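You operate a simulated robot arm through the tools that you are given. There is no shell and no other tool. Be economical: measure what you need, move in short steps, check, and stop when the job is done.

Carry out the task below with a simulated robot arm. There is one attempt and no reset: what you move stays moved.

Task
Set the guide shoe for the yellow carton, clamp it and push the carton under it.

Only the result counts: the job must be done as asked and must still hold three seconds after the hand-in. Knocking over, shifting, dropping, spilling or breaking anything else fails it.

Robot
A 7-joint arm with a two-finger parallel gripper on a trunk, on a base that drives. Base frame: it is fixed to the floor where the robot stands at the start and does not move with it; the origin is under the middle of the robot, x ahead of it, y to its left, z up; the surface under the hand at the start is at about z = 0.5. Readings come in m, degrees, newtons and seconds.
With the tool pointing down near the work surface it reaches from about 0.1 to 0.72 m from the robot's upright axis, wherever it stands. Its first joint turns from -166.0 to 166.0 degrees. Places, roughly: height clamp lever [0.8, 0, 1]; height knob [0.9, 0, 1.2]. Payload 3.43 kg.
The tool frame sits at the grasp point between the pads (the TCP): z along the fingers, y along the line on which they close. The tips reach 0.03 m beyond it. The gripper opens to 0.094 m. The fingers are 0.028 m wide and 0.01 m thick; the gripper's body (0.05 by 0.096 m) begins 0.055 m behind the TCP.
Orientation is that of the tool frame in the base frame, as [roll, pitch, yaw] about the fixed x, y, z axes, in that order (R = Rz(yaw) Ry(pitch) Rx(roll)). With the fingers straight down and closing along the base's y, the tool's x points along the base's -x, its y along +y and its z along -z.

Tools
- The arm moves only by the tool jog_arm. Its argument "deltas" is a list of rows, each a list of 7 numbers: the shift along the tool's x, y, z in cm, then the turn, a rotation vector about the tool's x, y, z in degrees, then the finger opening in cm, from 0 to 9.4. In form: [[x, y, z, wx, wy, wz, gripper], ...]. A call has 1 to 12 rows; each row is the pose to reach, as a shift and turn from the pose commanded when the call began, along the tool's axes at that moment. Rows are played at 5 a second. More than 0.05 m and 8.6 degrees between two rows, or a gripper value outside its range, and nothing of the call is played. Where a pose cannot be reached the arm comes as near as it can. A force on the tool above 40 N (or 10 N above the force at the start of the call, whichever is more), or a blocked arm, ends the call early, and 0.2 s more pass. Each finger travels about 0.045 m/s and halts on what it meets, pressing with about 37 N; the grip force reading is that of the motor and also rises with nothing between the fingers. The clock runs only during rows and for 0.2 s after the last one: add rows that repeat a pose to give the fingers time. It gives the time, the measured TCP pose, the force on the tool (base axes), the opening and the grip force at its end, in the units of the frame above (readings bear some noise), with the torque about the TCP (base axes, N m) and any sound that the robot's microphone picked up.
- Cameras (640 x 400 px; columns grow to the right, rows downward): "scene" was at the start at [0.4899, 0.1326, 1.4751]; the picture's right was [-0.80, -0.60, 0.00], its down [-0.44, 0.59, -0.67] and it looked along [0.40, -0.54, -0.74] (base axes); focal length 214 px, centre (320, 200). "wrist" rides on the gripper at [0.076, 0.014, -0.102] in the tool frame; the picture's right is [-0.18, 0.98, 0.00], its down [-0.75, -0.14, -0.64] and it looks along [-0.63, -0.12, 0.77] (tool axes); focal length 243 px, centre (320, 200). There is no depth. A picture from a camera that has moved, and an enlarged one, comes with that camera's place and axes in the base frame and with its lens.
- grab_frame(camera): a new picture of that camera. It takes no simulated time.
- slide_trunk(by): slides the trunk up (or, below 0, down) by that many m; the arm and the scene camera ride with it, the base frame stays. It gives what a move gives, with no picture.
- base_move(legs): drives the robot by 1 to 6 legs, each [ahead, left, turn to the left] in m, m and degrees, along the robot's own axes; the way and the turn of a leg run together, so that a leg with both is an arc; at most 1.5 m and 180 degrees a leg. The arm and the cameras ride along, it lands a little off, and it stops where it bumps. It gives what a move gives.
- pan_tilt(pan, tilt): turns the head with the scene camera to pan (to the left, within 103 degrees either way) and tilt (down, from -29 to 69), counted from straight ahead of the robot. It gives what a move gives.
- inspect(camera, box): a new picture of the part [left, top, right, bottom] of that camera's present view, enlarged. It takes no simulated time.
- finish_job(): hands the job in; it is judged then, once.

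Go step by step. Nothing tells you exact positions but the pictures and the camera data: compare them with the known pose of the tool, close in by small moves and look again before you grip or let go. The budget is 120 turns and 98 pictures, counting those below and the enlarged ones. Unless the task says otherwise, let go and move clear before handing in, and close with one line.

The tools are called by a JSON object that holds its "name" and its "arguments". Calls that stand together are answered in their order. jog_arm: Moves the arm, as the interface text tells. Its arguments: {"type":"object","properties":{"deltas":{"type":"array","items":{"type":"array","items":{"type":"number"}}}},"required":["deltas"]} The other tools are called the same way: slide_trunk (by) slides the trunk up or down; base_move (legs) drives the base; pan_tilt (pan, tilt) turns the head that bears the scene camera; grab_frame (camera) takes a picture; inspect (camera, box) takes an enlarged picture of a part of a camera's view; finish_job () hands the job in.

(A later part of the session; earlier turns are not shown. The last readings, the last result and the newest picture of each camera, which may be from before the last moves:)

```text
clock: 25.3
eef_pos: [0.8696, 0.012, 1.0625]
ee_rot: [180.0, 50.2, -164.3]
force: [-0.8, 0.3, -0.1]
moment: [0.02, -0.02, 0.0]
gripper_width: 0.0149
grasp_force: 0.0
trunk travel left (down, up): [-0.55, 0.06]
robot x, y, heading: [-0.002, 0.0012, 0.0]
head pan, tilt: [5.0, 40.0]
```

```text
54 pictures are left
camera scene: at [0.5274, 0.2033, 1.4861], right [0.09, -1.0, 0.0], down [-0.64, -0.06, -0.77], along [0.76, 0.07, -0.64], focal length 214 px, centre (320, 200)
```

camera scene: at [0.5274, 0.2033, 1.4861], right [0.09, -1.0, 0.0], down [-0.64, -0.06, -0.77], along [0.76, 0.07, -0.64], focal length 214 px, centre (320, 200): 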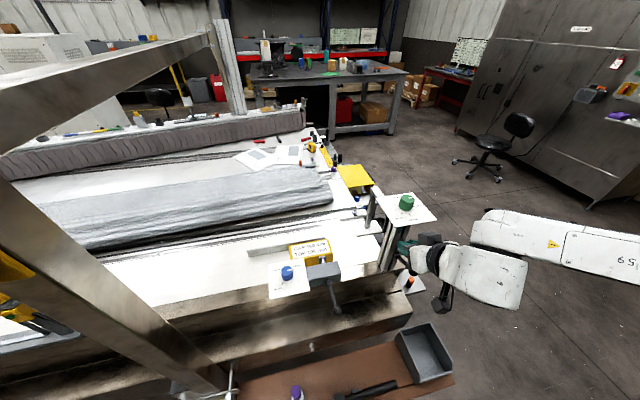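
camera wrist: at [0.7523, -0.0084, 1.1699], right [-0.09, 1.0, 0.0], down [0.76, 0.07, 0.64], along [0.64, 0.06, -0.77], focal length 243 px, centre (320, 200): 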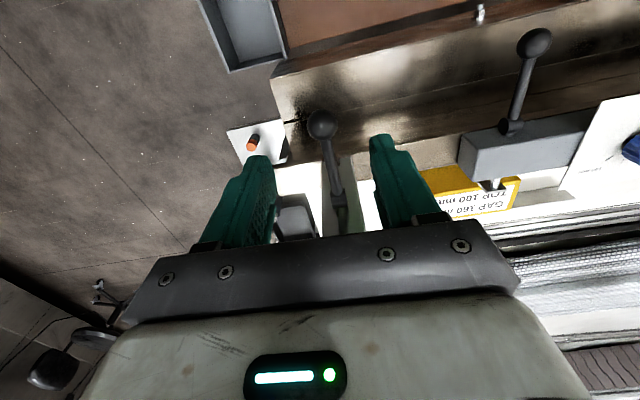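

The fingers slipped off the ball somewhere on the way. I look closely.

{"name": "inspect", "arguments": {"camera": "scene", "box": [360, 220, 460, 300]}}

{"name": "grab_frame", "arguments": {"camera": "wrist"}}

```text
5.00 times, centred on (410, 260) of scene
camera zoom: at [0.5274, 0.2033, 1.4861], right [0.09, -1.0, 0.0], down [-0.64, -0.06, -0.77], along [0.76, 0.07, -0.64], focal length 1072 px, centre (-130, -100)
```

zoom: 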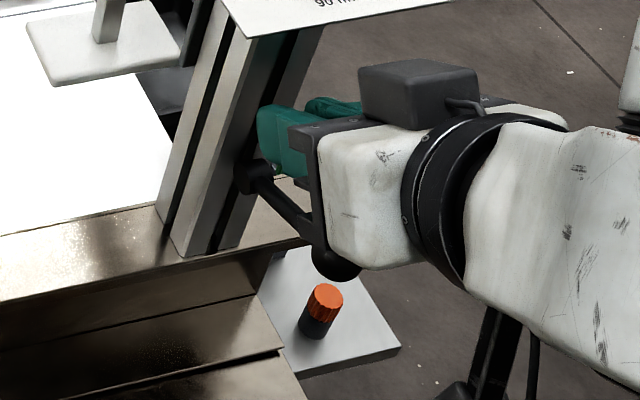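

```text
52 pictures are left
camera wrist: at [0.7439, -0.0088, 1.0697], right [-0.15, 0.98, 0.14], down [0.03, -0.14, 0.99], along [0.99, 0.16, -0.01], focal length 243 px, centre (320, 200)
```

wrist: 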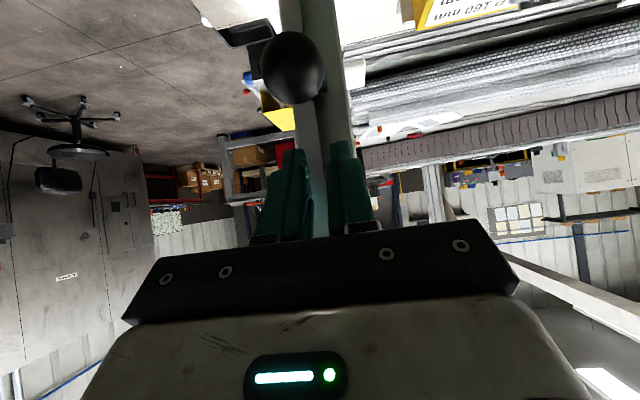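

The lever stayed raised about 25° with the ball below the hand. I back off, close the fingers and come in under the ball to push it up.

{"name": "jog_arm", "arguments": {"deltas": [[0, 0, -4.5, 0, 0, 0, 0], [0, 0, -9, 0, 0, 0, 0], [0, 0, -12, 0, 0, 0, 0], [3.7, 0, -8.9, 0, 0, 0, 0], [7.4, 0, -5.8, 0, 0, 0, 0], [11, 0, -2.7, 0, 0, 0, 0], [9.3, 0, -1, 0, 0, 0, 0]]}}

{"name": "inspect", "arguments": {"camera": "scene", "box": [360, 220, 460, 300]}}

```text
clock: 26.9
eef_pos: [0.8043, -0.0061, 0.9972]
ee_rot: [180.0, 50.0, -164.2]
force: [0.1, -0.7, 0.3]
moment: [0.01, -0.04, 0.01]
gripper_width: 0.0
grasp_force: 32.8
trunk travel left (down, up): [-0.55, 0.06]
robot x, y, heading: [0.0003, 0.0014, -0.2]
head pan, tilt: [5.0, 40.0]
```

```text
5.00 times, centred on (410, 260) of scene
camera zoom: at [0.5273, 0.2032, 1.4861], right [0.09, -1.0, 0.0], down [-0.64, -0.06, -0.77], along [0.76, 0.07, -0.64], focal length 1072 px, centre (-130, -100)
```

zoom: 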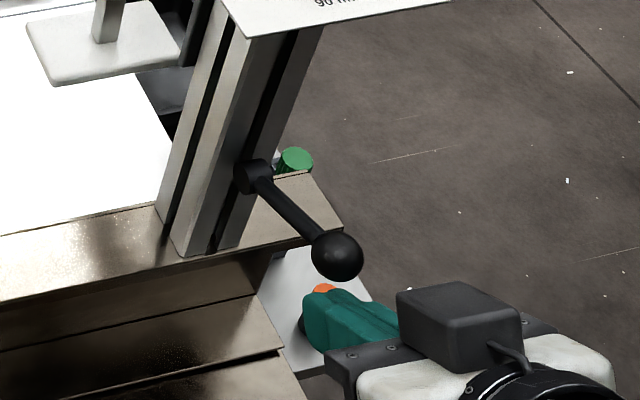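

The closed fingers are just beneath the ball. I push it up along its arc.

{"name": "jog_arm", "arguments": {"deltas": [[-1.1, 0, -0.1, 0, 0, 0, 0], [-2.1, 0, -0.2, 0, 0, 0, 0], [-3.1, 0, -0.3, 0, 0, 0, 0], [-4.1, 0, -0.2, 0, 0, 0, 0], [-5.2, 0, 0, 0, 0, 0, 0], [-6.1, 0, 0.3, 0, 0, 0, 0], [-7.1, 0, 0.7, 0, 0, 0, 0]]}}

{"name": "inspect", "arguments": {"camera": "scene", "box": [360, 220, 460, 300]}}

```text
clock: 28.7
eef_pos: [0.8471, 0.0059, 1.0436]
ee_rot: [179.7, 49.2, -164.6]
force: [-5.0, -1.4, -3.7]
moment: [-0.01, 0.2, 0.06]
gripper_width: 0.0
grasp_force: 32.5
trunk travel left (down, up): [-0.55, 0.06]
robot x, y, heading: [-0.0001, 0.0023, -0.0]
head pan, tilt: [5.0, 40.0]
stopped in row 7: the force on the tool passed its limit at 43 N (the readings are from after the stop); the commanded pose is now the measured one
```

```text
5.00 times, centred on (410, 260) of scene
camera zoom: at [0.5267, 0.2024, 1.4862], right [0.09, -1.0, 0.0], down [-0.64, -0.06, -0.77], along [0.76, 0.07, -0.64], focal length 1072 px, centre (-130, -100)
```

zoom: 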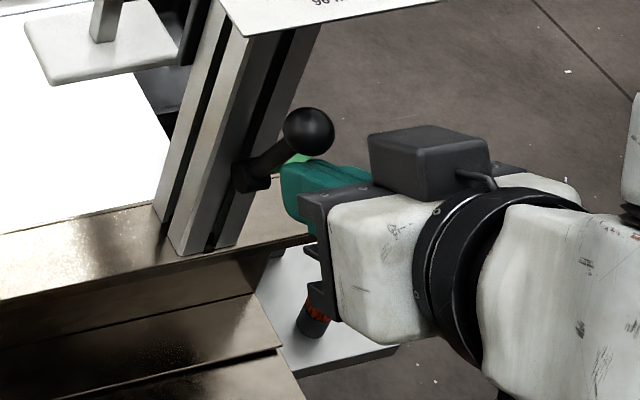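

The lever now stands about 70° up against what seems its stop. I back away and return upright above the knob.

{"name": "jog_arm", "arguments": {"deltas": [[0.2, 0, -4, 0, 0, 0, 0], [0.2, 0, -8, 0, 0, 0, 2], [0.2, 0, -12, 0, 0, 0, 4], [-3, 0, -15, 0, 8, 0, 6], [-6, 0, -18, 0, 16, 0, 7], [-9, 0, -20, 0, 24, 0, 7], [-12, 0, -20, 0, 32, 0, 7], [-14, 0, -20, 0, 40, 0, 7], [-14, 0, -20, 0, 48, 0, 7], [-14, 0, -20, 0, 49.2, 0, 7]]}}

```text
clock: 30.9
eef_pos: [0.7903, -0.011, 1.281]
ee_rot: [179.9, 0.0, -164.4]
force: [0.1, 0.3, -0.3]
moment: [-0.01, 0.0, 0.0]
gripper_width: 0.0698
grasp_force: 0.0
trunk travel left (down, up): [-0.55, 0.06]
robot x, y, heading: [-0.0003, -0.0017, 0.1]
head pan, tilt: [5.0, 40.0]
```

Now over to the knob, pre-turning clockwise.

{"name": "jog_arm", "arguments": {"deltas": [[-3, 0, 0, 0, 0, 8.5, 7], [-6, 0.1, 0, 0, 0, 17, 7], [-9, 0.2, 0, 0, 0, 25.5, 7], [-12, 0.3, 0, 0, 0, 34, 7], [-14.46, 0.48, 0, 0, 0, 42.5, 7], [-14.46, 0.48, 0, 0, 0, 51, 7], [-14.46, 0.48, 0, 0, 0, 59.5, 7], [-14.46, 0.48, 0, 0, 0, 68, 7], [-14.46, 0.48, 0, 0, 0, 76.5, 7], [-14.46, 0.48, 0, 0, 0, 85, 7], [-14.46, 0.48, 0, 0, 0, 93.5, 7], [-14.46, 0.48, 0, 0, 0, 95.6, 7]]}}

{"name": "jog_arm", "arguments": {"deltas": [[0, 0, 2, 0, 0, 8.5, 7], [0, 0, 4, 0, 0, 17, 7], [0, 0, 6, 0, 0, 25.5, 7], [0, 0, 8, 0, 0, 34, 7], [0, 0, 9, 0, 0, 42.5, 7], [0, 0, 10, 0, 0, 50, 7], [0, 0, 10.7, 0, 0, 50, 7]]}}

{"name": "inspect", "arguments": {"camera": "scene", "box": [350, 160, 450, 235]}}

```text
clock: 33.5
eef_pos: [0.929, 0.0338, 1.2822]
ee_rot: [180.0, -0.2, 100.1]
force: [0.5, 0.0, 0.8]
moment: [0.02, 0.02, 0.0]
gripper_width: 0.0701
grasp_force: 0.0
trunk travel left (down, up): [-0.55, 0.06]
robot x, y, heading: [0.0023, -0.0011, -0.2]
head pan, tilt: [5.0, 40.0]
```

```text
clock: 35.1
eef_pos: [0.9302, 0.0333, 1.1718]
ee_rot: [-179.8, -0.3, 50.0]
force: [-0.2, 0.1, -0.1]
moment: [0.01, -0.02, 0.0]
gripper_width: 0.0699
grasp_force: 0.0
trunk travel left (down, up): [-0.55, 0.06]
robot x, y, heading: [-0.0032, -0.0025, 0.0]
head pan, tilt: [5.0, 40.0]
```

```text
5.33 times, centred on (400, 198) of scene
camera zoom: at [0.5269, 0.2026, 1.4861], right [0.09, -1.0, 0.0], down [-0.64, -0.06, -0.77], along [0.76, 0.07, -0.64], focal length 1144 px, centre (-107, 213)
```

zoom: 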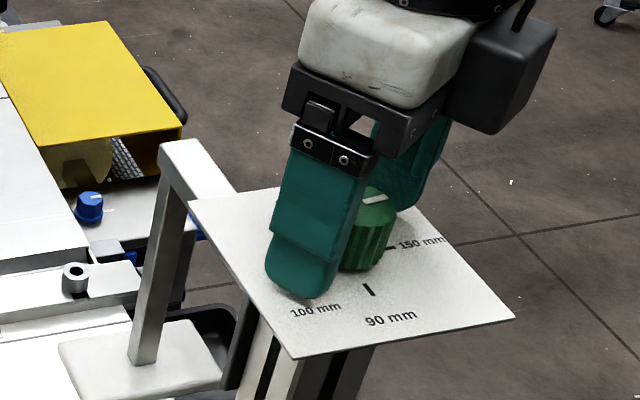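

I close firmly and turn 56° counter-clockwise.

{"name": "jog_arm", "arguments": {"deltas": [[0, 0, 0, 0, 0, 0, 1.5], [0, 0, 0, 0, 0, 0, 1.5], [0, 0, 0, 0, 0, 0, 1.5], [0, 0, 0, 0, 0, 0, 1.5], [0, 0, 0, 0, 0, 0, 1.5], [0, 0, 0, 0, 0, -8, 1.5], [0, 0, 0, 0, 0, -16, 1.5], [0, 0, 0, 0, 0, -24, 1.5], [0, 0, 0, 0, 0, -32, 1.5], [0, 0, 0, 0, 0, -40, 1.5], [0, 0, 0, 0, 0, -48, 1.5], [0, 0, 0, 0, 0, -56, 1.5]]}}

{"name": "inspect", "arguments": {"camera": "scene", "box": [350, 160, 450, 235]}}

```text
clock: 37.2
eef_pos: [0.9251, 0.0354, 1.1738]
ee_rot: [-179.5, -0.3, 84.6]
force: [-8.8, -0.8, 2.1]
moment: [-0.05, -0.51, 0.07]
gripper_width: 0.0319
grasp_force: 44.9
trunk travel left (down, up): [-0.55, 0.06]
robot x, y, heading: [0.0024, -0.0021, 0.0]
head pan, tilt: [5.0, 40.0]
stopped in row 10: the force on the tool passed its limit at 41 N (the readings are from after the stop); the commanded pose is now the measured one
```

```text
5.33 times, centred on (400, 198) of scene
camera zoom: at [0.5258, 0.2032, 1.4865], right [0.09, -1.0, 0.0], down [-0.64, -0.06, -0.77], along [0.76, 0.07, -0.64], focal length 1144 px, centre (-107, 213)
```

zoom: 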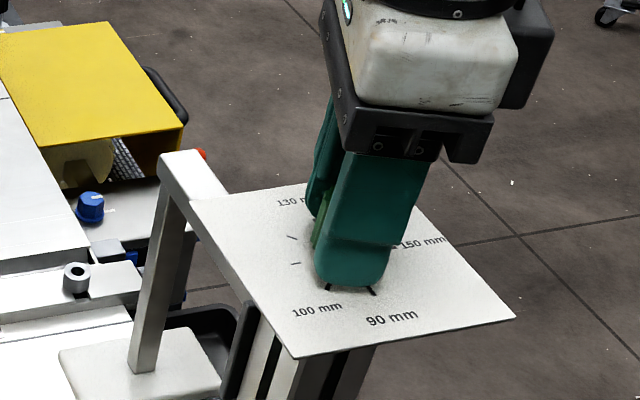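

The bracket sank a little, so the knob now drives the shoe. I continue turning.

{"name": "jog_arm", "arguments": {"deltas": [[0, 0, 0, 0, 0, -8, 1.5], [0, 0, 0, 0, 0, -16, 1.5], [0, 0, 0, 0, 0, -24, 1.5], [0, 0, 0, 0, 0, -32, 1.5], [0, 0, 0, 0, 0, -40, 1.5], [0, 0, 0, 0, 0, -48, 1.5], [0, 0, 0, 0, 0, -56, 1.5], [0, 0, 0, 0, 0, -64, 1.5], [0, 0, 0, 0, 0, -72, 1.5], [0, 0, 0, 0, 0, -80, 1.5], [0, 0, 0, 0, 0, -88, 1.5], [0, 0, 0, 0, 0, -96, 1.5]]}}

{"name": "inspect", "arguments": {"camera": "scene", "box": [350, 160, 450, 235]}}

```text
clock: 39.8
eef_pos: [0.9268, 0.0322, 1.1722]
ee_rot: [179.9, -0.3, -179.6]
force: [-8.0, -21.0, 12.0]
moment: [-1.1, 1.26, -0.04]
gripper_width: 0.0309
grasp_force: 45.2
trunk travel left (down, up): [-0.55, 0.06]
robot x, y, heading: [-0.001, 0.0012, -0.1]
head pan, tilt: [5.0, 40.0]
```

```text
5.33 times, centred on (400, 198) of scene
camera zoom: at [0.5259, 0.2018, 1.4866], right [0.09, -1.0, 0.0], down [-0.64, -0.05, -0.77], along [0.76, 0.07, -0.64], focal length 1144 px, centre (-107, 213)
```

zoom: 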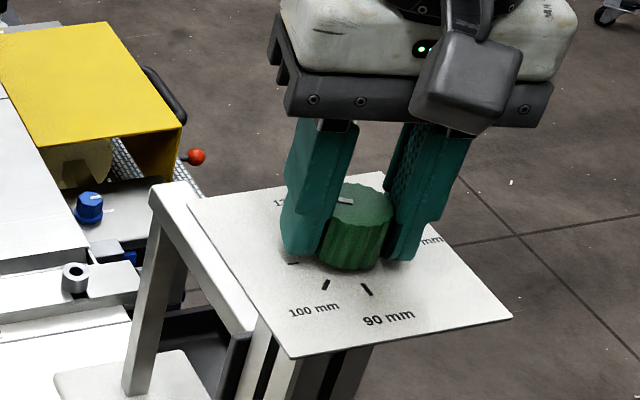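

The pointer turned to near 130 and the shoe sank. I release, rise, wind back and look at the dial.

{"name": "jog_arm", "arguments": {"deltas": [[0, 0, 0, 0, 0, 0, 7], [0, 0, 0, 0, 0, 0, 7], [0, 0, -2.5, 0, 0, 0, 7], [0, 0, -5, 0, 0, 8, 7], [0, 0, -6, 0, 0, 16, 7], [0, 0, -6, 0, 0, 24, 7], [0, 0, -6, 0, 0, 32, 7], [0, 0, -6, 0, 0, 40, 7], [0, 0, -6, 0, 0, 48, 7], [0, 0, -6, 0, 0, 56, 7], [0, 0, -6, 0, 0, 64, 7]]}}

{"name": "inspect", "arguments": {"camera": "scene", "box": [376, 186, 440, 226]}}

```text
clock: 42.2
eef_pos: [0.9276, 0.0344, 1.2313]
ee_rot: [-179.9, -0.4, 116.2]
force: [-0.8, 0.0, -0.5]
moment: [-0.02, -0.01, 0.03]
gripper_width: 0.0701
grasp_force: 0.1
trunk travel left (down, up): [-0.55, 0.06]
robot x, y, heading: [0.0002, -0.005, 0.1]
head pan, tilt: [5.0, 40.0]
```

```text
10.00 times, centred on (408, 206) of scene
camera zoom: at [0.5265, 0.2031, 1.4861], right [0.09, -1.0, 0.0], down [-0.64, -0.06, -0.77], along [0.76, 0.07, -0.64], focal length 2145 px, centre (-560, 140)
```

zoom: 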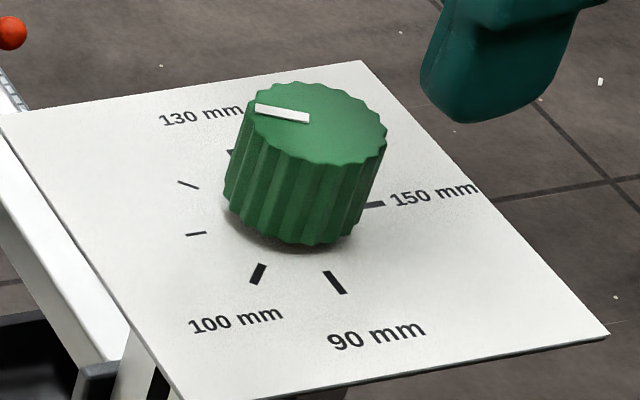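

The pointer reads about 117 mm; 75° more brings it near 100. I descend, recentre, grip and turn.

{"name": "jog_arm", "arguments": {"deltas": [[-0.2, -0.3, 2, 0, 0, 0, 7], [-0.2, -0.3, 4, 0, 0, 0, 7], [-0.2, -0.3, 5.8, 0, 0, 0, 7], [-0.2, -0.3, 5.8, 0, 0, 0, 1.5], [-0.2, -0.3, 5.8, 0, 0, 0, 1.5], [-0.2, -0.3, 5.8, 0, 0, 0, 1.5], [-0.2, -0.3, 5.8, 0, 0, 0, 1.5], [-0.2, -0.3, 5.8, 0, 0, 0, 1.5]]}}

{"name": "jog_arm", "arguments": {"deltas": [[0, 0, 0, 0, 0, -8, 1.5], [0, 0, 0, 0, 0, -16, 1.5], [0, 0, 0, 0, 0, -24, 1.5], [0, 0, 0, 0, 0, -32, 1.5], [0, 0, 0, 0, 0, -40, 1.5], [0, 0, 0, 0, 0, -48, 1.5], [0, 0, 0, 0, 0, -56, 1.5], [0, 0, 0, 0, 0, -64, 1.5], [0, 0, 0, 0, 0, -70, 1.5]]}}

{"name": "inspect", "arguments": {"camera": "scene", "box": [376, 186, 440, 226]}}

```text
clock: 44.0
eef_pos: [0.9262, 0.0319, 1.1732]
ee_rot: [-179.9, -0.3, 116.4]
force: [9.5, 4.3, -2.7]
moment: [-0.03, -0.76, 0.06]
gripper_width: 0.0313
grasp_force: 45.2
trunk travel left (down, up): [-0.55, 0.06]
robot x, y, heading: [0.001, 0.0025, -0.2]
head pan, tilt: [5.0, 40.0]
```

```text
clock: 46.0
eef_pos: [0.9245, 0.0333, 1.1732]
ee_rot: [179.7, -0.5, -173.4]
force: [-4.2, 4.5, -13.2]
moment: [-1.35, 1.01, -0.07]
gripper_width: 0.0309
grasp_force: 44.9
trunk travel left (down, up): [-0.55, 0.06]
robot x, y, heading: [-0.0014, -0.0011, 0.0]
head pan, tilt: [5.0, 40.0]
```

```text
10.00 times, centred on (408, 206) of scene
camera zoom: at [0.5268, 0.2035, 1.4858], right [0.09, -1.0, 0.0], down [-0.64, -0.06, -0.77], along [0.76, 0.07, -0.64], focal length 2145 px, centre (-560, 140)
```

zoom: 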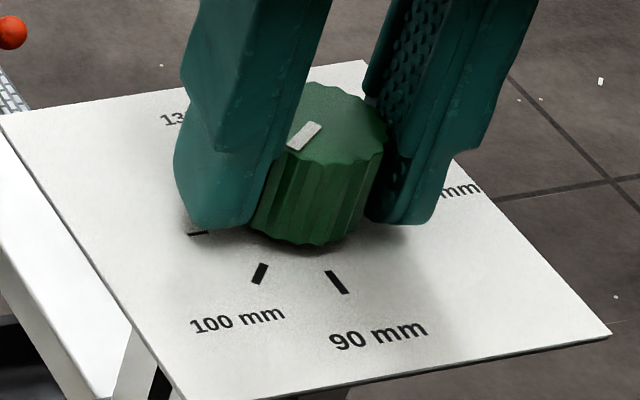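

The pointer is about 10° short of the 100 mark. I turn another 10°.

{"name": "jog_arm", "arguments": {"deltas": [[0, 0, 0, 0, 0, -5, 1.5], [0, 0, 0, 0, 0, -10, 1.5], [0, 0, 0, 0, 0, -10, 1.5], [0, 0, 0, 0, 0, -10, 7], [0, 0, 0, 0, 0, -10, 7], [0, 0, 0, 0, 0, -10, 7], [0, 0, -4, 0, 0, -10, 7], [2, 0, -8, 0, 0, -5, 7], [4, 0, -11, 0, 0, 0, 7], [4, 0, -11, 0, 0, 0, 7]]}}

{"name": "inspect", "arguments": {"camera": "wrist", "box": [240, 40, 400, 140]}}

{"name": "inspect", "arguments": {"camera": "scene", "box": [376, 186, 440, 226]}}

```text
clock: 48.2
eef_pos: [0.8864, 0.0287, 1.2839]
ee_rot: [179.7, -0.3, -173.6]
force: [0.3, 0.3, 0.0]
moment: [0.03, -0.02, -0.01]
gripper_width: 0.0702
grasp_force: 0.0
trunk travel left (down, up): [-0.55, 0.06]
robot x, y, heading: [0.0001, 0.0007, 0.1]
head pan, tilt: [5.0, 40.0]
```

```text
4.00 times, centred on (320, 90) of wrist
camera zoom: at [0.8105, 0.0332, 1.3864], right [0.07, 1.0, 0.0], down [0.77, -0.06, 0.64], along [0.64, -0.04, -0.77], focal length 970 px, centre (320, 640)
```

zoom: 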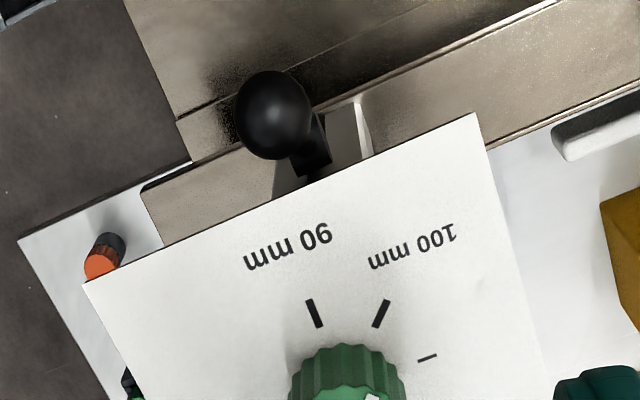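

```text
10.00 times, centred on (408, 206) of scene
camera zoom: at [0.5264, 0.2031, 1.4861], right [0.09, -1.0, 0.0], down [-0.64, -0.06, -0.77], along [0.76, 0.07, -0.64], focal length 2145 px, centre (-560, 140)
```

zoom: 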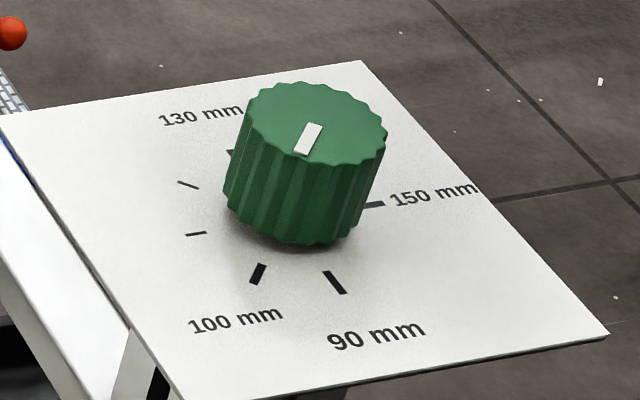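

The pointer is now very near the 100 mark; I take an overhead zoom to measure exactly.

{"name": "inspect", "arguments": {"camera": "wrist", "box": [288, 100, 352, 150]}}

```text
8.00 times, centred on (320, 125) of wrist
camera zoom: at [0.8105, 0.0332, 1.3864], right [0.07, 1.0, 0.0], down [0.77, -0.06, 0.64], along [0.64, -0.04, -0.77], focal length 1941 px, centre (320, 800)
```

zoom: 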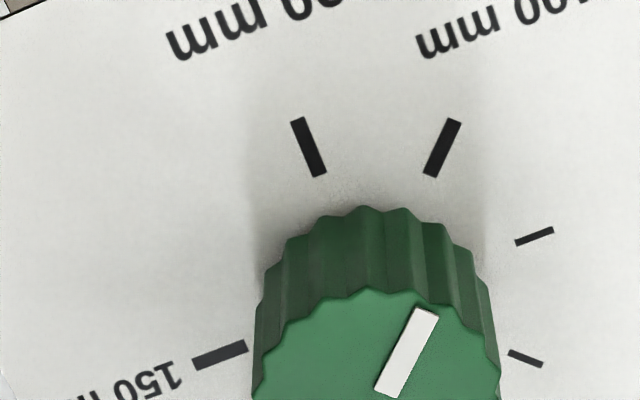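

The dial reads 100 within about a millimetre. Next I swing the lever back down: I tilt the hand and bring the closed fingers over the ball from outside, below the dial plate.

{"name": "jog_arm", "arguments": {"deltas": [[3, -1, 0, 0, 0, -3, 4], [6, -2, 0, 0, 0, -6, 2], [9, -2.5, 1, 0, 0, -9.3, 0], [12, -3.2, 2, 0, 0, -9.3, 0], [13.06, -3.47, 3.4, 0, 0, -9.3, 0]]}}

{"name": "jog_arm", "arguments": {"deltas": [[0, 0, 0, 0, -8, 0, 0], [0, 0, 1, 0, -16, 0, 0], [-1, 0, 3, 0, -24, 0, 0], [-2, 0, 5, 0, -32, 0, 0], [-3.5, 0.1, 7, 0, -40, 0, 0], [-4.5, 0.1, 8.8, 0, -48, 0, 0], [-4.5, 0.1, 8.8, 0, -50, 0, 0]]}}

{"name": "inspect", "arguments": {"camera": "scene", "box": [360, 190, 460, 290]}}

```text
clock: 49.4
eef_pos: [0.7608, -0.021, 1.2514]
ee_rot: [179.6, -0.2, -164.3]
force: [0.5, 0.1, -0.3]
moment: [-0.01, -0.04, 0.04]
gripper_width: 0.0
grasp_force: 28.9
trunk travel left (down, up): [-0.55, 0.06]
robot x, y, heading: [-0.0014, -0.0004, -0.0]
head pan, tilt: [5.0, 40.0]
```

```text
clock: 51.0
eef_pos: [0.8036, -0.0074, 1.1635]
ee_rot: [179.4, 49.9, -164.7]
force: [-0.3, -0.1, 0.2]
moment: [-0.01, -0.01, -0.03]
gripper_width: 0.0004
grasp_force: 32.6
trunk travel left (down, up): [-0.55, 0.06]
robot x, y, heading: [-0.0016, 0.0037, -0.0]
head pan, tilt: [5.0, 40.0]
```

```text
4.00 times, centred on (410, 240) of scene
camera zoom: at [0.5265, 0.203, 1.4861], right [0.09, -1.0, 0.0], down [-0.64, -0.06, -0.77], along [0.76, 0.07, -0.64], focal length 858 px, centre (-40, 40)
```

zoom: 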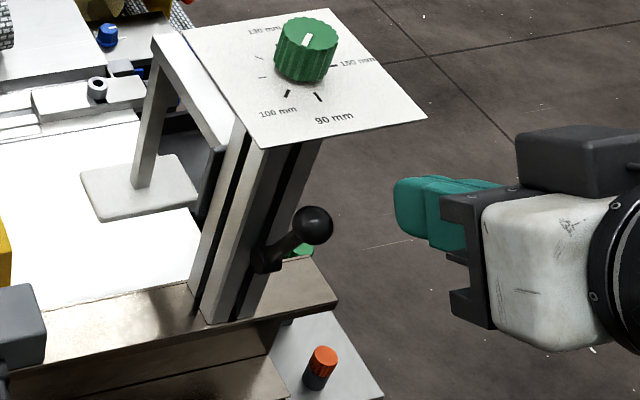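

The lever stands at about 70° and the shoe is visibly lower. I slide the fingers in above the ball.

{"name": "jog_arm", "arguments": {"deltas": [[0, 0, 4, 0, 0, 0, 0], [0, 0, 8, 0, 0, 0, 0], [0, 0, 10.5, 0, 0, 0, 0]]}}

{"name": "inspect", "arguments": {"camera": "scene", "box": [360, 190, 460, 290]}}

```text
clock: 51.8
eef_pos: [0.8788, 0.0145, 1.0975]
ee_rot: [179.4, 50.0, -164.7]
force: [-29.0, -10.3, 19.5]
moment: [0.0, -0.39, 0.09]
gripper_width: 0.0002
grasp_force: 33.0
trunk travel left (down, up): [-0.55, 0.06]
robot x, y, heading: [-0.0043, -0.0027, 0.0]
head pan, tilt: [5.0, 40.0]
```

```text
4.00 times, centred on (410, 240) of scene
camera zoom: at [0.5239, 0.2019, 1.4874], right [0.09, -1.0, 0.0], down [-0.64, -0.05, -0.77], along [0.76, 0.07, -0.64], focal length 858 px, centre (-40, 40)
```

zoom: 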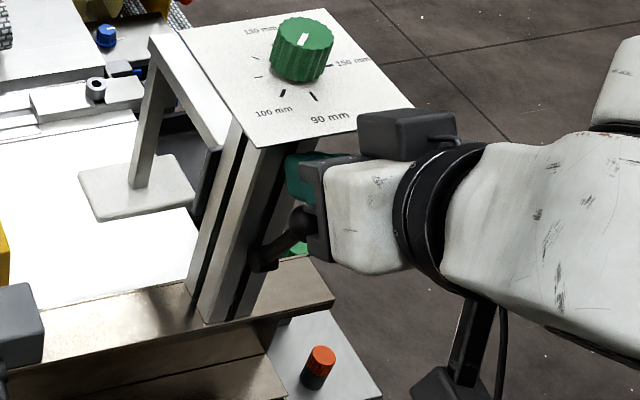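

The tips just touch the post. I ease back and sweep the ball down and out along its arc.

{"name": "jog_arm", "arguments": {"deltas": [[0, 0, -0.8, 0, 0, 0, 0], [0.5, 0, -0.9, 0, 0, 0, 0], [1.3, 0, -1.4, 0, 0, 0, 0], [2.2, 0, -1.8, 0, 0, 0, 0], [3.2, 0, -2, 0, 0, 0, 0], [4.2, 0, -2, 0, 0, 0, 0], [5.3, 0, -1.9, 0, 0, 0, 0], [6.3, 0, -1.7, 0, 0, 0, 0]]}}

{"name": "inspect", "arguments": {"camera": "scene", "box": [360, 190, 460, 290]}}

```text
clock: 53.6
eef_pos: [0.829, 0.0004, 1.0574]
ee_rot: [179.5, 49.7, -164.7]
force: [0.9, 0.8, 0.1]
moment: [0.02, 0.0, -0.05]
gripper_width: 0.0001
grasp_force: 33.4
trunk travel left (down, up): [-0.55, 0.06]
robot x, y, heading: [-0.0013, -0.0009, 0.1]
head pan, tilt: [5.0, 40.0]
```

```text
4.00 times, centred on (410, 240) of scene
camera zoom: at [0.5264, 0.2031, 1.4861], right [0.09, -1.0, 0.0], down [-0.64, -0.06, -0.77], along [0.76, 0.07, -0.64], focal length 858 px, centre (-40, 40)
```

zoom: 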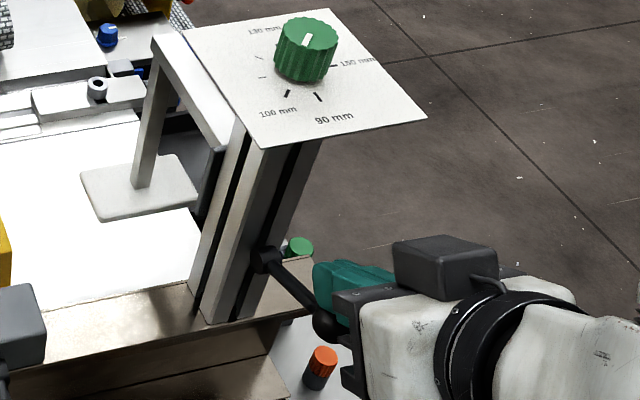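

The lever came down to about 30°. I press on to the bottom stop.

{"name": "jog_arm", "arguments": {"deltas": [[1, 0, 0.3, 0, 0, 0, 0], [1.9, 0, 0.8, 0, 0, 0, 0], [2.5, 0, 1.2, 0, 0, 0, 0], [3.0, 0, 1.6, 0, 0, 0, 0], [3.5, 0, 1.9, 0, 0, 0, 0], [4, 0, 2.2, 0, 0, 0, 0], [4.5, 0, 2.4, 0, 0, 0, 0], [5, 0, 2.6, 0, 0, 0, 0]]}}

{"name": "inspect", "arguments": {"camera": "scene", "box": [360, 190, 460, 290]}}

```text
clock: 54.8
eef_pos: [0.8243, -0.001, 1.0251]
ee_rot: [179.6, 50.9, -164.4]
force: [-2.1, -1.0, 15.4]
moment: [0.02, -0.06, -0.07]
gripper_width: 0.0001
grasp_force: 33.1
trunk travel left (down, up): [-0.55, 0.06]
robot x, y, heading: [0.0016, -0.0006, -0.1]
head pan, tilt: [5.0, 40.0]
stopped in row 6: the force on the tool passed its limit at 46 N (the readings are from after the stop); the commanded pose is now the measured one
```

```text
4.00 times, centred on (410, 240) of scene
camera zoom: at [0.5258, 0.203, 1.4864], right [0.09, -1.0, 0.0], down [-0.64, -0.06, -0.77], along [0.76, 0.07, -0.64], focal length 858 px, centre (-40, 40)
```

zoom: 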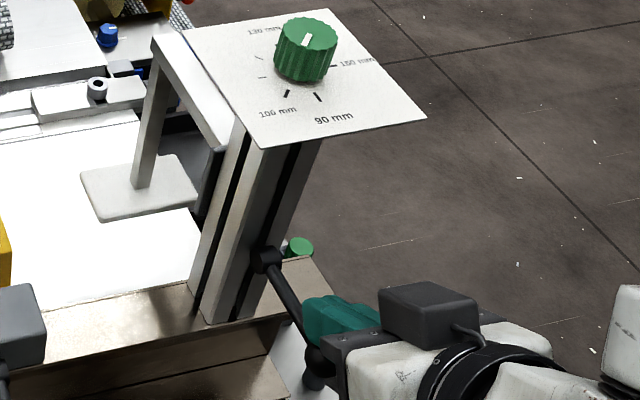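

The height lever is back hard on its bottom stop. The blue dial computes to about 170 against the 160 wanted, so the gap is next; I back off and upright the hand.

{"name": "jog_arm", "arguments": {"deltas": [[-2, 0, -1, 0, 0, 0, 0], [-2, 0, -5, 0, 0, 0, 0], [-2, 0, -9, 0, 0, 0, 2], [-2, 0, -12, 0, 0, 0, 4], [-4, 0, -12, 0, 8, 0, 6], [-6, 0, -12, 0, 16, 0, 6], [-6, 0, -12, 0, 24, 0, 6], [-6, 0, -12, 0, 32, 0, 6], [-6, 0, -12, 0, 40, 0, 6], [-6, 0, -12, 0, 48, 0, 6], [-6, 0, -12, 0, 50.7, 0, 6]]}}

```text
clock: 57.2
eef_pos: [0.7731, -0.0177, 1.1461]
ee_rot: [179.8, -0.2, -164.1]
force: [0.4, -0.2, -0.4]
moment: [0.0, 0.03, -0.04]
gripper_width: 0.06
grasp_force: 0.0
trunk travel left (down, up): [-0.55, 0.06]
robot x, y, heading: [-0.0013, 0.0013, 0.3]
head pan, tilt: [5.0, 40.0]
```

{"name": "jog_arm", "arguments": {"deltas": [[-1, 4, 0, 0, 0, 0, 6], [-2, 8, 0, 0, 0, 0, 6], [-3, 12, 1, 0, 0, 0, 6], [-4, 16, 2, 0, 0, 0, 6], [-4.6, 19.4, 4.6, 0, 0, 0, 6]]}}

{"name": "grab_frame", "arguments": {"camera": "wrist"}}

{"name": "inspect", "arguments": {"camera": "scene", "box": [270, 230, 370, 330]}}

```text
clock: 58.4
eef_pos: [0.7627, 0.1808, 1.0977]
ee_rot: [179.8, -0.2, -164.2]
force: [0.3, -1.1, 0.1]
moment: [0.04, 0.0, -0.03]
gripper_width: 0.0597
grasp_force: 0.0
trunk travel left (down, up): [-0.55, 0.06]
robot x, y, heading: [-0.0004, -0.0002, -0.1]
head pan, tilt: [5.0, 40.0]
```

```text
37 pictures are left
camera wrist: at [0.6872, 0.174, 1.2016], right [-0.09, 1.0, 0.0], down [0.77, 0.07, 0.64], along [0.64, 0.06, -0.77], focal length 243 px, centre (320, 200)
```

wrist: 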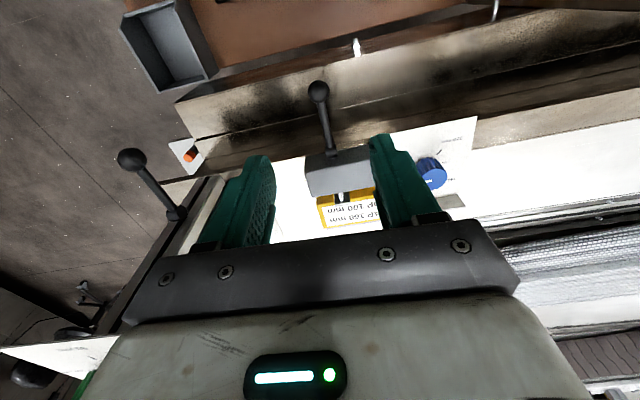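

```text
4.00 times, centred on (320, 280) of scene
camera zoom: at [0.5267, 0.203, 1.4861], right [0.09, -1.0, 0.0], down [-0.64, -0.06, -0.77], along [0.76, 0.07, -0.64], focal length 858 px, centre (320, -120)
```

zoom: 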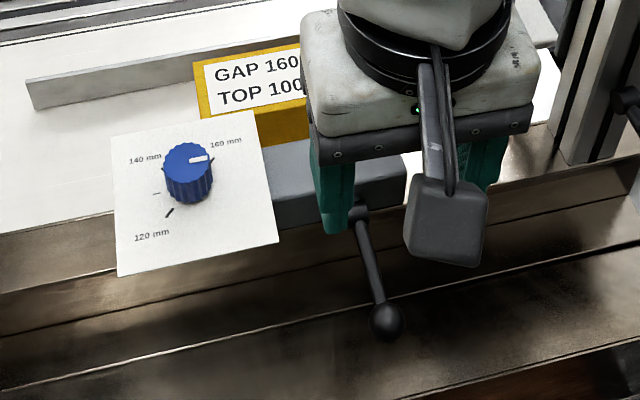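

The gap lever's ball is at about (0.765, 0.181, 0.925). I descend and grip it.

{"name": "jog_arm", "arguments": {"deltas": [[-0.2, 0, 4, 0, 0, 0, 5], [-0.2, 0, 8, 0, 0, 0, 5], [-0.2, 0, 12, 0, 0, 0, 5], [-0.2, 0, 16.6, 0, 0, 0, 5], [-0.2, 0, 16.6, 0, 0, 0, 1], [-0.2, 0, 16.6, 0, 0, 0, 1], [-0.2, 0, 16.6, 0, 0, 0, 1], [-0.2, 0, 16.6, 0, 0, 0, 1]]}}

{"name": "inspect", "arguments": {"camera": "wrist", "box": [250, 100, 410, 250]}}

```text
clock: 60.2
eef_pos: [0.7661, 0.1789, 0.9339]
ee_rot: [179.9, -0.1, -164.3]
force: [1.7, -11.8, -3.3]
moment: [-0.21, 0.2, 0.0]
gripper_width: 0.0222
grasp_force: 45.1
trunk travel left (down, up): [-0.55, 0.06]
robot x, y, heading: [0.0007, -0.0028, 0.1]
head pan, tilt: [5.0, 40.0]
```

```text
2.67 times, centred on (330, 175) of wrist
camera zoom: at [0.6903, 0.1735, 1.0362], right [-0.09, 1.0, 0.0], down [0.77, 0.07, 0.64], along [0.64, 0.06, -0.77], focal length 647 px, centre (293, 267)
```

zoom: 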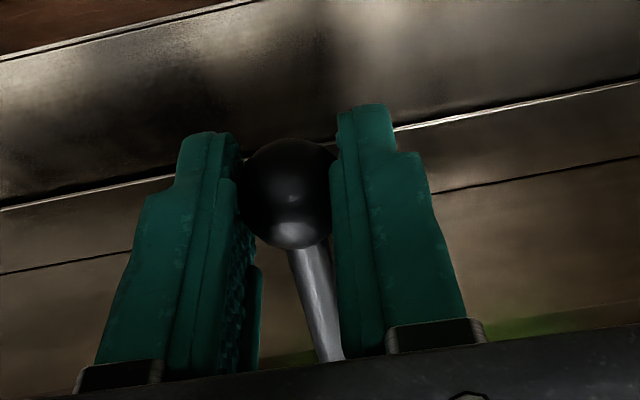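

Held. I swing it up along its arc.

{"name": "jog_arm", "arguments": {"deltas": [[0, -0.1, -0.68, 0, 0, 0, 1], [-0.12, -0.1, -1.35, 0, 0, 0, 1], [-0.27, -0.1, -2.0, 0, 0, 0, 1], [-0.47, -0.1, -2.67, 0, 0, 0, 1], [-1.04, -0.1, -3.9, 0, 0, 0, 1], [-1.4, -0.1, -4.45, 0, 0, 0, 1], [-1.82, -0.1, -5.0, 0, 0, 0, 1], [-2.79, -0.1, -5.97, 0, 0, 0, 1], [-3.4, -0.1, -6.4, 0, 0, 0, 1], [-3.9, -0.1, -6.75, 0, 0, 0, 1], [-4.7, -0.1, -7.2, 0, 0, 0, 1]]}}

{"name": "inspect", "arguments": {"camera": "scene", "box": [270, 220, 370, 320]}}

```text
clock: 62.6
eef_pos: [0.8103, 0.1976, 1.0069]
ee_rot: [179.6, 0.1, -164.0]
force: [0.4, 0.2, 0.4]
moment: [0.0, 0.01, 0.03]
gripper_width: 0.0099
grasp_force: 0.2
trunk travel left (down, up): [-0.55, 0.06]
robot x, y, heading: [0.0006, -0.0012, 0.1]
head pan, tilt: [5.0, 40.0]
```

```text
4.00 times, centred on (320, 270) of scene
camera zoom: at [0.5266, 0.204, 1.4861], right [0.09, -1.0, 0.0], down [-0.64, -0.06, -0.77], along [0.76, 0.07, -0.64], focal length 858 px, centre (320, -80)
```

zoom: 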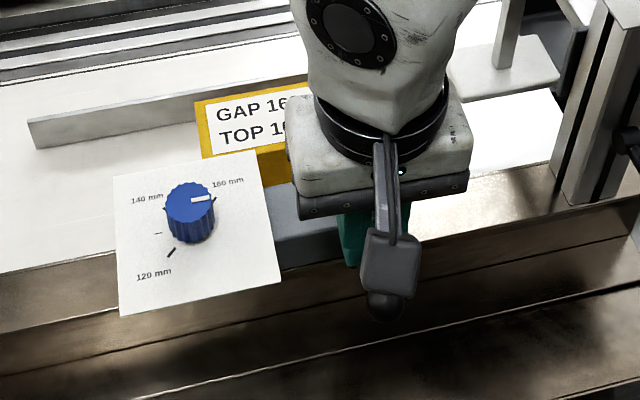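

The grip slipped at about 35° again. I repeat the under-push with tilted closed fingers.

{"name": "jog_arm", "arguments": {"deltas": [[0, 0, -4, 0, 0, 0, 2], [3, 0, -6, 0, -8, 0, 0], [6, 0, -6, 0, -16, 0, 0], [9, 0, -5, 0, -24, 0, 0], [10.1, 0, -2, 0, -32, 0, 0], [10.1, 0, 1.5, 0, -40, 0, 0], [10.1, 0, 4, 0, -48, 0, 0], [10.1, 0, 6.1, 0, -50, 0, 0], [8.2, 0, 6.1, 0, -50, 0, 0], [6.7, 0, 6.0, 0, -50, 0, 0]]}}

{"name": "inspect", "arguments": {"camera": "scene", "box": [270, 220, 370, 320]}}

```text
clock: 64.8
eef_pos: [0.7462, 0.1815, 0.9486]
ee_rot: [-179.9, 49.7, -164.4]
force: [-0.5, -0.1, -0.4]
moment: [0.01, -0.01, -0.03]
gripper_width: 0.0
grasp_force: 32.8
out of reach, approached as far as the arm can: row 7, 8, 9, 10
trunk travel left (down, up): [-0.55, 0.06]
robot x, y, heading: [-0.0014, 0.0027, 0.0]
head pan, tilt: [5.0, 40.0]
```

```text
4.00 times, centred on (320, 270) of scene
camera zoom: at [0.5266, 0.2034, 1.4861], right [0.09, -1.0, 0.0], down [-0.64, -0.06, -0.77], along [0.76, 0.07, -0.64], focal length 858 px, centre (320, -80)
```

zoom: 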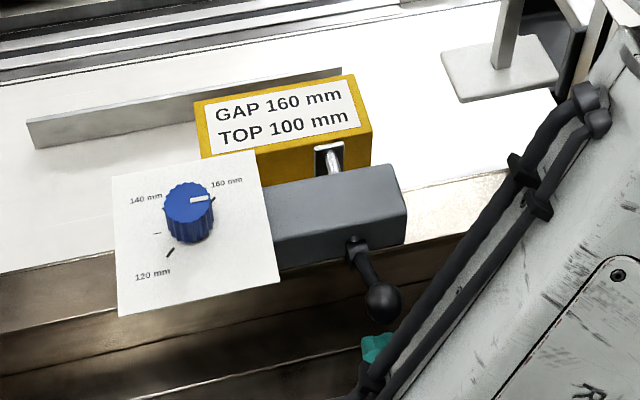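

Clear view: lever at about 35°, fingertips right below. I push up.

{"name": "jog_arm", "arguments": {"deltas": [[-0.6, 0, 0.1, 0, 0, 0, 0], [-1.1, 0, 0.1, 0, 0, 0, 0], [-1.8, 0, 0.1, 0, 0, 0, 0], [-2.4, 0, 0.1, 0, 0, 0, 0], [-3.4, 0, 0.3, 0, 0, 0, 0], [-4.4, 0, 0.5, 0, 0, 0, 0], [-5, 0, 0.8, 0, 0, 0, 0], [-5.6, 0, 1.1, 0, 0, 0, 0], [-6.2, 0, 1.5, 0, 0, 0, 0]]}}

{"name": "inspect", "arguments": {"camera": "scene", "box": [270, 220, 370, 320]}}

```text
clock: 66.8
eef_pos: [0.7833, 0.1914, 0.9798]
ee_rot: [179.5, 48.6, -164.5]
force: [-5.0, -0.7, -4.1]
moment: [-0.06, 0.13, -0.04]
gripper_width: 0.0
grasp_force: 33.1
trunk travel left (down, up): [-0.55, 0.06]
robot x, y, heading: [0.0001, -0.0001, 0.1]
head pan, tilt: [5.0, 40.0]
stopped in row 9: the force on the tool passed its limit at 46 N (the readings are from after the stop); the commanded pose is now the measured one
```

```text
4.00 times, centred on (320, 270) of scene
camera zoom: at [0.5261, 0.203, 1.4861], right [0.09, -1.0, 0.0], down [-0.64, -0.06, -0.77], along [0.76, 0.07, -0.64], focal length 858 px, centre (320, -80)
```

zoom: 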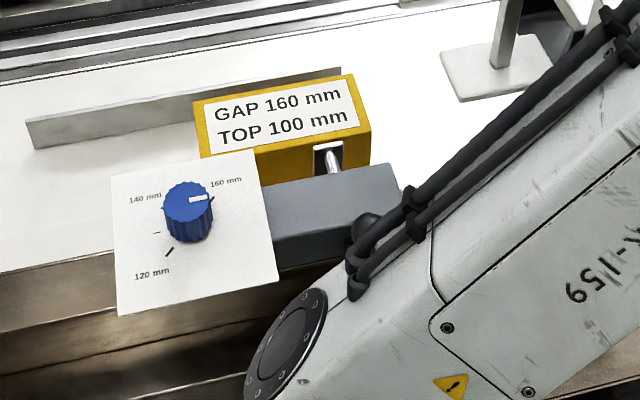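

The gap lever is up at its stop. I back off, upright, and go above the blue knob.

{"name": "jog_arm", "arguments": {"deltas": [[0.3, 0, -4, 0, 0, 0, 0], [0.3, 0, -8, 0, 0, 0, 2], [0, 0, -11, 0, 8, 0, 4], [-3, 0, -13, 0, 16, 0, 6], [-6, 0, -13, 0, 24, 0, 7], [-8, 0, -13, 0, 32, 0, 7], [-9, 0, -13, 0, 40, 0, 7], [-9, 0, -13, 0, 48, 0, 7], [-9, 0, -13, 0, 48.6, 0, 7]]}}

```text
clock: 68.8
eef_pos: [0.7471, 0.1787, 1.135]
ee_rot: [179.7, 0.1, -164.1]
force: [-0.4, -0.2, -0.1]
moment: [-0.01, 0.01, 0.0]
gripper_width: 0.0698
grasp_force: 0.1
trunk travel left (down, up): [-0.55, 0.06]
robot x, y, heading: [-0.0008, 0.001, 0.0]
head pan, tilt: [5.0, 40.0]
```

{"name": "jog_arm", "arguments": {"deltas": [[-2, 1, 0, 0, 0, 8, 7], [-4, 3, 0, 0, 0, 16, 7], [-6, 5, 0, 0, 0, 24, 7], [-8, 7, 0, 0, 0, 32, 7], [-10, 9, 0, 0, 0, 40, 7], [-11.8, 11.1, 1, 0, 0, 48, 7], [-11.8, 11.1, 2, 0, 0, 54, 7], [-11.8, 11.1, 3.5, 0, 0, 60, 7]]}}

{"name": "grab_frame", "arguments": {"camera": "wrist"}}

```text
clock: 70.6
eef_pos: [0.8309, 0.3203, 1.0994]
ee_rot: [179.7, -0.2, 135.7]
force: [0.4, -0.2, 1.3]
moment: [0.01, 0.02, -0.01]
gripper_width: 0.0701
grasp_force: 0.0
trunk travel left (down, up): [-0.55, 0.06]
robot x, y, heading: [-0.0033, -0.0003, 0.3]
head pan, tilt: [5.0, 40.0]
```

```text
31 pictures are left
camera wrist: at [0.7864, 0.3834, 1.2022], right [0.82, 0.58, 0.0], down [0.44, -0.63, 0.64], along [0.37, -0.52, -0.77], focal length 243 px, centre (320, 200)
```

wrist: 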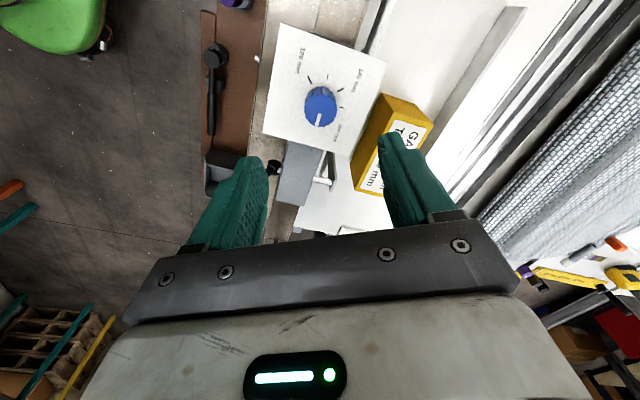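

The knob is centred under the hand. I descend and grip.

{"name": "jog_arm", "arguments": {"deltas": [[0, 0, 4, 0, 0, 0, 7], [0, 0, 8, 0, 0, 0, 7], [0, 0, 11.2, 0, 0, 0, 7], [0, 0, 11.2, 0, 0, 0, 1.5], [0, 0, 11.2, 0, 0, 0, 1.5], [0, 0, 11.2, 0, 0, 0, 1.5], [0, 0, 11.2, 0, 0, 0, 1.5], [0, 0, 11.2, 0, 0, 0, 1.5]]}}

{"name": "inspect", "arguments": {"camera": "scene", "box": [250, 230, 350, 300]}}

```text
clock: 72.4
eef_pos: [0.8303, 0.3216, 0.9868]
ee_rot: [179.7, -0.1, 135.9]
force: [4.1, 4.0, -3.6]
moment: [-0.34, 0.2, 0.01]
gripper_width: 0.0315
grasp_force: 44.6
trunk travel left (down, up): [-0.55, 0.06]
robot x, y, heading: [-0.0014, 0.0011, 0.1]
head pan, tilt: [5.0, 40.0]
```

```text
5.71 times, centred on (300, 265) of scene
camera zoom: at [0.5265, 0.2033, 1.4859], right [0.09, -1.0, 0.0], down [-0.64, -0.06, -0.77], along [0.76, 0.07, -0.64], focal length 1226 px, centre (434, -171)
```

zoom: 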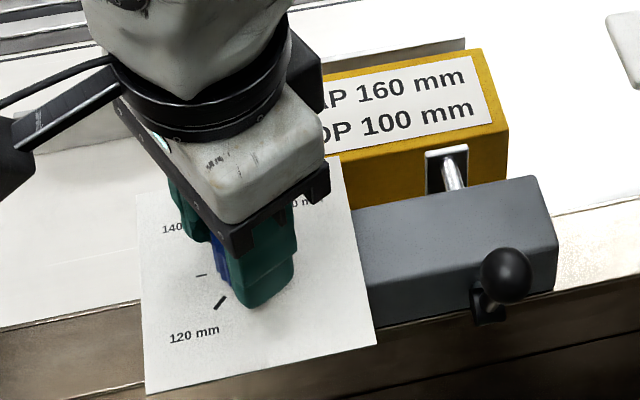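

Gripped, lever clearly up. I turn 44° counter-clockwise, release and rise.

{"name": "jog_arm", "arguments": {"deltas": [[0, 0, 0, 0, 0, -8, 1.5], [0, 0, 0, 0, 0, -16, 1.5], [0, 0, 0, 0, 0, -24, 1.5], [0, 0, 0, 0, 0, -32, 1.5], [0, 0, 0, 0, 0, -40, 1.5], [0, 0, 0, 0, 0, -44, 1.5], [0, 0, 0, 0, 0, -44, 1.5], [0, 0, 0, 0, 0, -44, 7], [0, 0, 0, 0, 0, -44, 7], [0, 0, 0, 0, 0, -44, 7], [0, 0, -5, 0, 0, -44, 7], [0, 0, -9.5, 0, 0, -44, 7]]}}

{"name": "inspect", "arguments": {"camera": "wrist", "box": [272, 60, 368, 130]}}

{"name": "inspect", "arguments": {"camera": "scene", "box": [260, 255, 320, 295]}}

```text
clock: 75.0
eef_pos: [0.8326, 0.318, 1.084]
ee_rot: [179.7, 0.2, 179.9]
force: [-0.1, 0.6, 0.6]
moment: [0.01, -0.02, 0.0]
gripper_width: 0.0698
grasp_force: 0.1
trunk travel left (down, up): [-0.55, 0.06]
robot x, y, heading: [-0.0021, 0.0028, 0.1]
head pan, tilt: [5.0, 40.0]
```

```text
5.71 times, centred on (320, 95) of wrist
camera zoom: at [0.7567, 0.3329, 1.1868], right [0.19, 0.98, 0.01], down [0.75, -0.15, 0.64], along [0.63, -0.12, -0.77], focal length 1386 px, centre (320, 800)
```

zoom: 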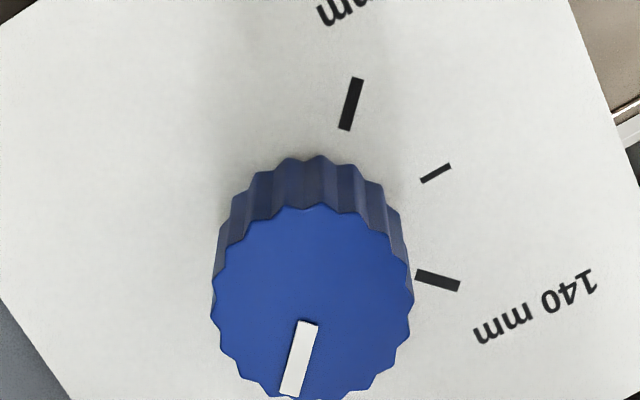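

```text
10.00 times, centred on (290, 275) of scene
camera zoom: at [0.5261, 0.203, 1.486], right [0.09, -1.0, 0.0], down [-0.64, -0.06, -0.77], along [0.76, 0.07, -0.64], focal length 2145 px, centre (620, -550)
```

zoom: 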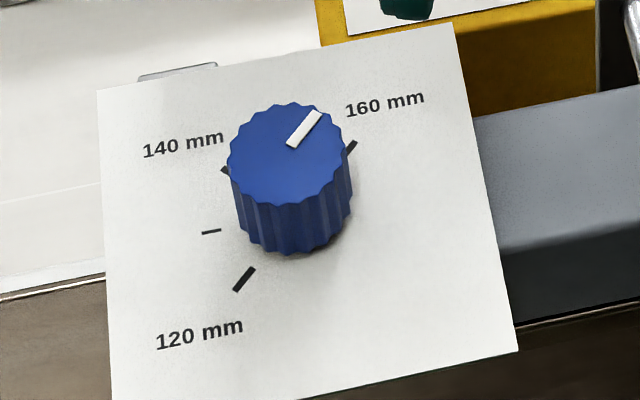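

The blue pointer is now parallel to the 120/160 axis: 160 is set. Next I bring the gap lever back down the same way as the other one.

{"name": "jog_arm", "arguments": {"deltas": [[1, -2, -4, 0, 0, -3, 4], [3, -5, -7, 0, 0, -6, 2], [5, -8, -10, 0, 0, -9, 0], [8, -11, -11.6, 0, 0, -12, 0], [10, -13.5, -11.6, 0, 0, -15, 0], [11.26, -14.8, -11.6, 0, 0, -15.8, 0]]}}

{"name": "jog_arm", "arguments": {"deltas": [[0, 0, 1, 0, -8, 0, 0], [0, 0, 3, 0, -16, 0, 0], [-0.5, 0, 5, 0, -24, 0, 0], [-1, 0.1, 7, 0, -32, 0, 0], [-1.5, 0.2, 9, 0, -40, 0, 0], [-1.9, 0.2, 10, 0, -48, 0, 0], [-1.9, 0.2, 10, 0, -50, 0, 0]]}}

{"name": "inspect", "arguments": {"camera": "scene", "box": [270, 200, 390, 320]}}

```text
clock: 76.4
eef_pos: [0.7182, 0.1705, 1.1976]
ee_rot: [179.7, 0.2, -164.3]
force: [-0.2, 0.2, -0.5]
moment: [-0.02, 0.02, -0.01]
gripper_width: 0.0
grasp_force: 32.6
trunk travel left (down, up): [-0.55, 0.06]
robot x, y, heading: [0.005, -0.0013, 0.1]
head pan, tilt: [5.0, 40.0]
```

```text
clock: 78.0
eef_pos: [0.7347, 0.1772, 1.0979]
ee_rot: [179.3, 50.2, -164.8]
force: [-0.2, 0.5, 0.2]
moment: [0.0, 0.03, 0.01]
gripper_width: 0.0
grasp_force: 32.8
trunk travel left (down, up): [-0.55, 0.06]
robot x, y, heading: [-0.0016, -0.0037, -0.1]
head pan, tilt: [5.0, 40.0]
```

```text
3.33 times, centred on (330, 260) of scene
camera zoom: at [0.5261, 0.2029, 1.4861], right [0.09, -1.0, 0.0], down [-0.64, -0.06, -0.77], along [0.76, 0.07, -0.64], focal length 715 px, centre (287, 0)
```

zoom: 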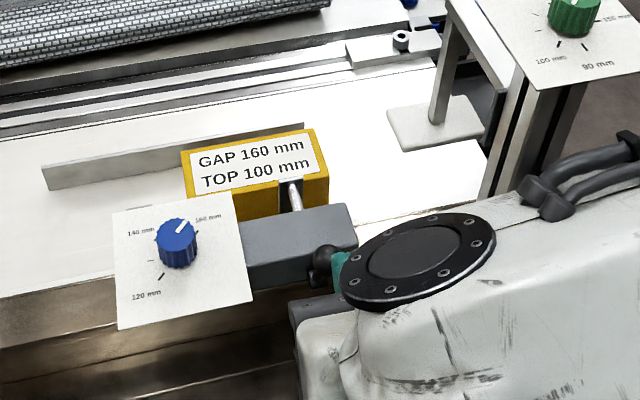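

{"name": "jog_arm", "arguments": {"deltas": [[-0.3, 0, 4, 0, 0, 0, 0], [-0.3, 0, 8, 0, 0, 0, 0], [-0.2, 0, 10, 0, 0, 0, 0], [0.4, 0, 10, 0, 0, 0, 0], [1.2, 0, 9.4, 0, 0, 0, 0], [2.1, 0, 9, 0, 0, 0, 0], [3.1, 0, 8.8, 0, 0, 0, 0], [4.1, 0, 8.8, 0, 0, 0, 0], [5.2, 0, 8.9, 0, 0, 0, 0], [6.2, 0, 9.1, 0, 0, 0, 0]]}}

{"name": "inspect", "arguments": {"camera": "scene", "box": [270, 200, 390, 320]}}

```text
clock: 80.2
eef_pos: [0.7661, 0.1868, 0.9925]
ee_rot: [179.5, 50.2, -164.8]
force: [0.7, -0.2, 0.0]
moment: [0.0, -0.01, 0.01]
gripper_width: 0.0
grasp_force: 33.1
trunk travel left (down, up): [-0.55, 0.06]
robot x, y, heading: [-0.0011, -0.0019, 0.1]
head pan, tilt: [5.0, 40.0]
```

```text
3.33 times, centred on (330, 260) of scene
camera zoom: at [0.5261, 0.2029, 1.4861], right [0.09, -1.0, 0.0], down [-0.64, -0.06, -0.77], along [0.76, 0.07, -0.64], focal length 715 px, centre (287, 0)
```

zoom: 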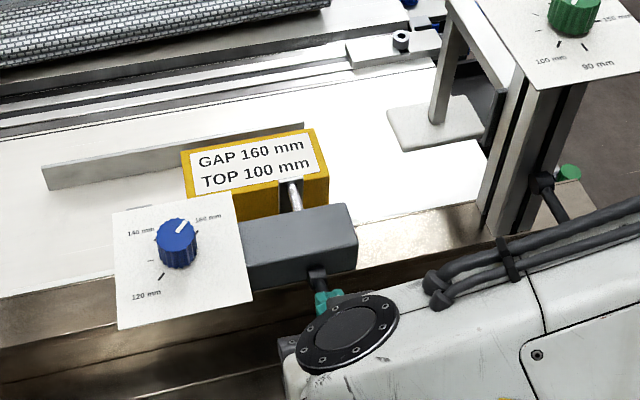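

The lever follows down. I press on to its bottom stop.

{"name": "jog_arm", "arguments": {"deltas": [[1, 0, 0.3, 0, 0, 0, 0], [1.9, 0, 0.8, 0, 0, 0, 0], [2.5, 0, 1.2, 0, 0, 0, 0], [3.0, 0, 1.6, 0, 0, 0, 0], [3.5, 0, 1.9, 0, 0, 0, 0], [4, 0, 2.2, 0, 0, 0, 0], [4.5, 0, 2.4, 0, 0, 0, 0], [5, 0, 2.6, 0, 0, 0, 0]]}}

```text
clock: 81.6
eef_pos: [0.7608, 0.1866, 0.9536]
ee_rot: [179.6, 51.2, -164.8]
force: [-1.6, -1.3, 13.9]
moment: [-0.05, -0.14, 0.0]
gripper_width: 0.0001
grasp_force: 33.5
trunk travel left (down, up): [-0.55, 0.06]
robot x, y, heading: [-0.0019, 0.0024, -0.2]
head pan, tilt: [5.0, 40.0]
stopped in row 7: the force on the tool passed its limit at 45 N (the readings are from after the stop); the commanded pose is now the measured one
```

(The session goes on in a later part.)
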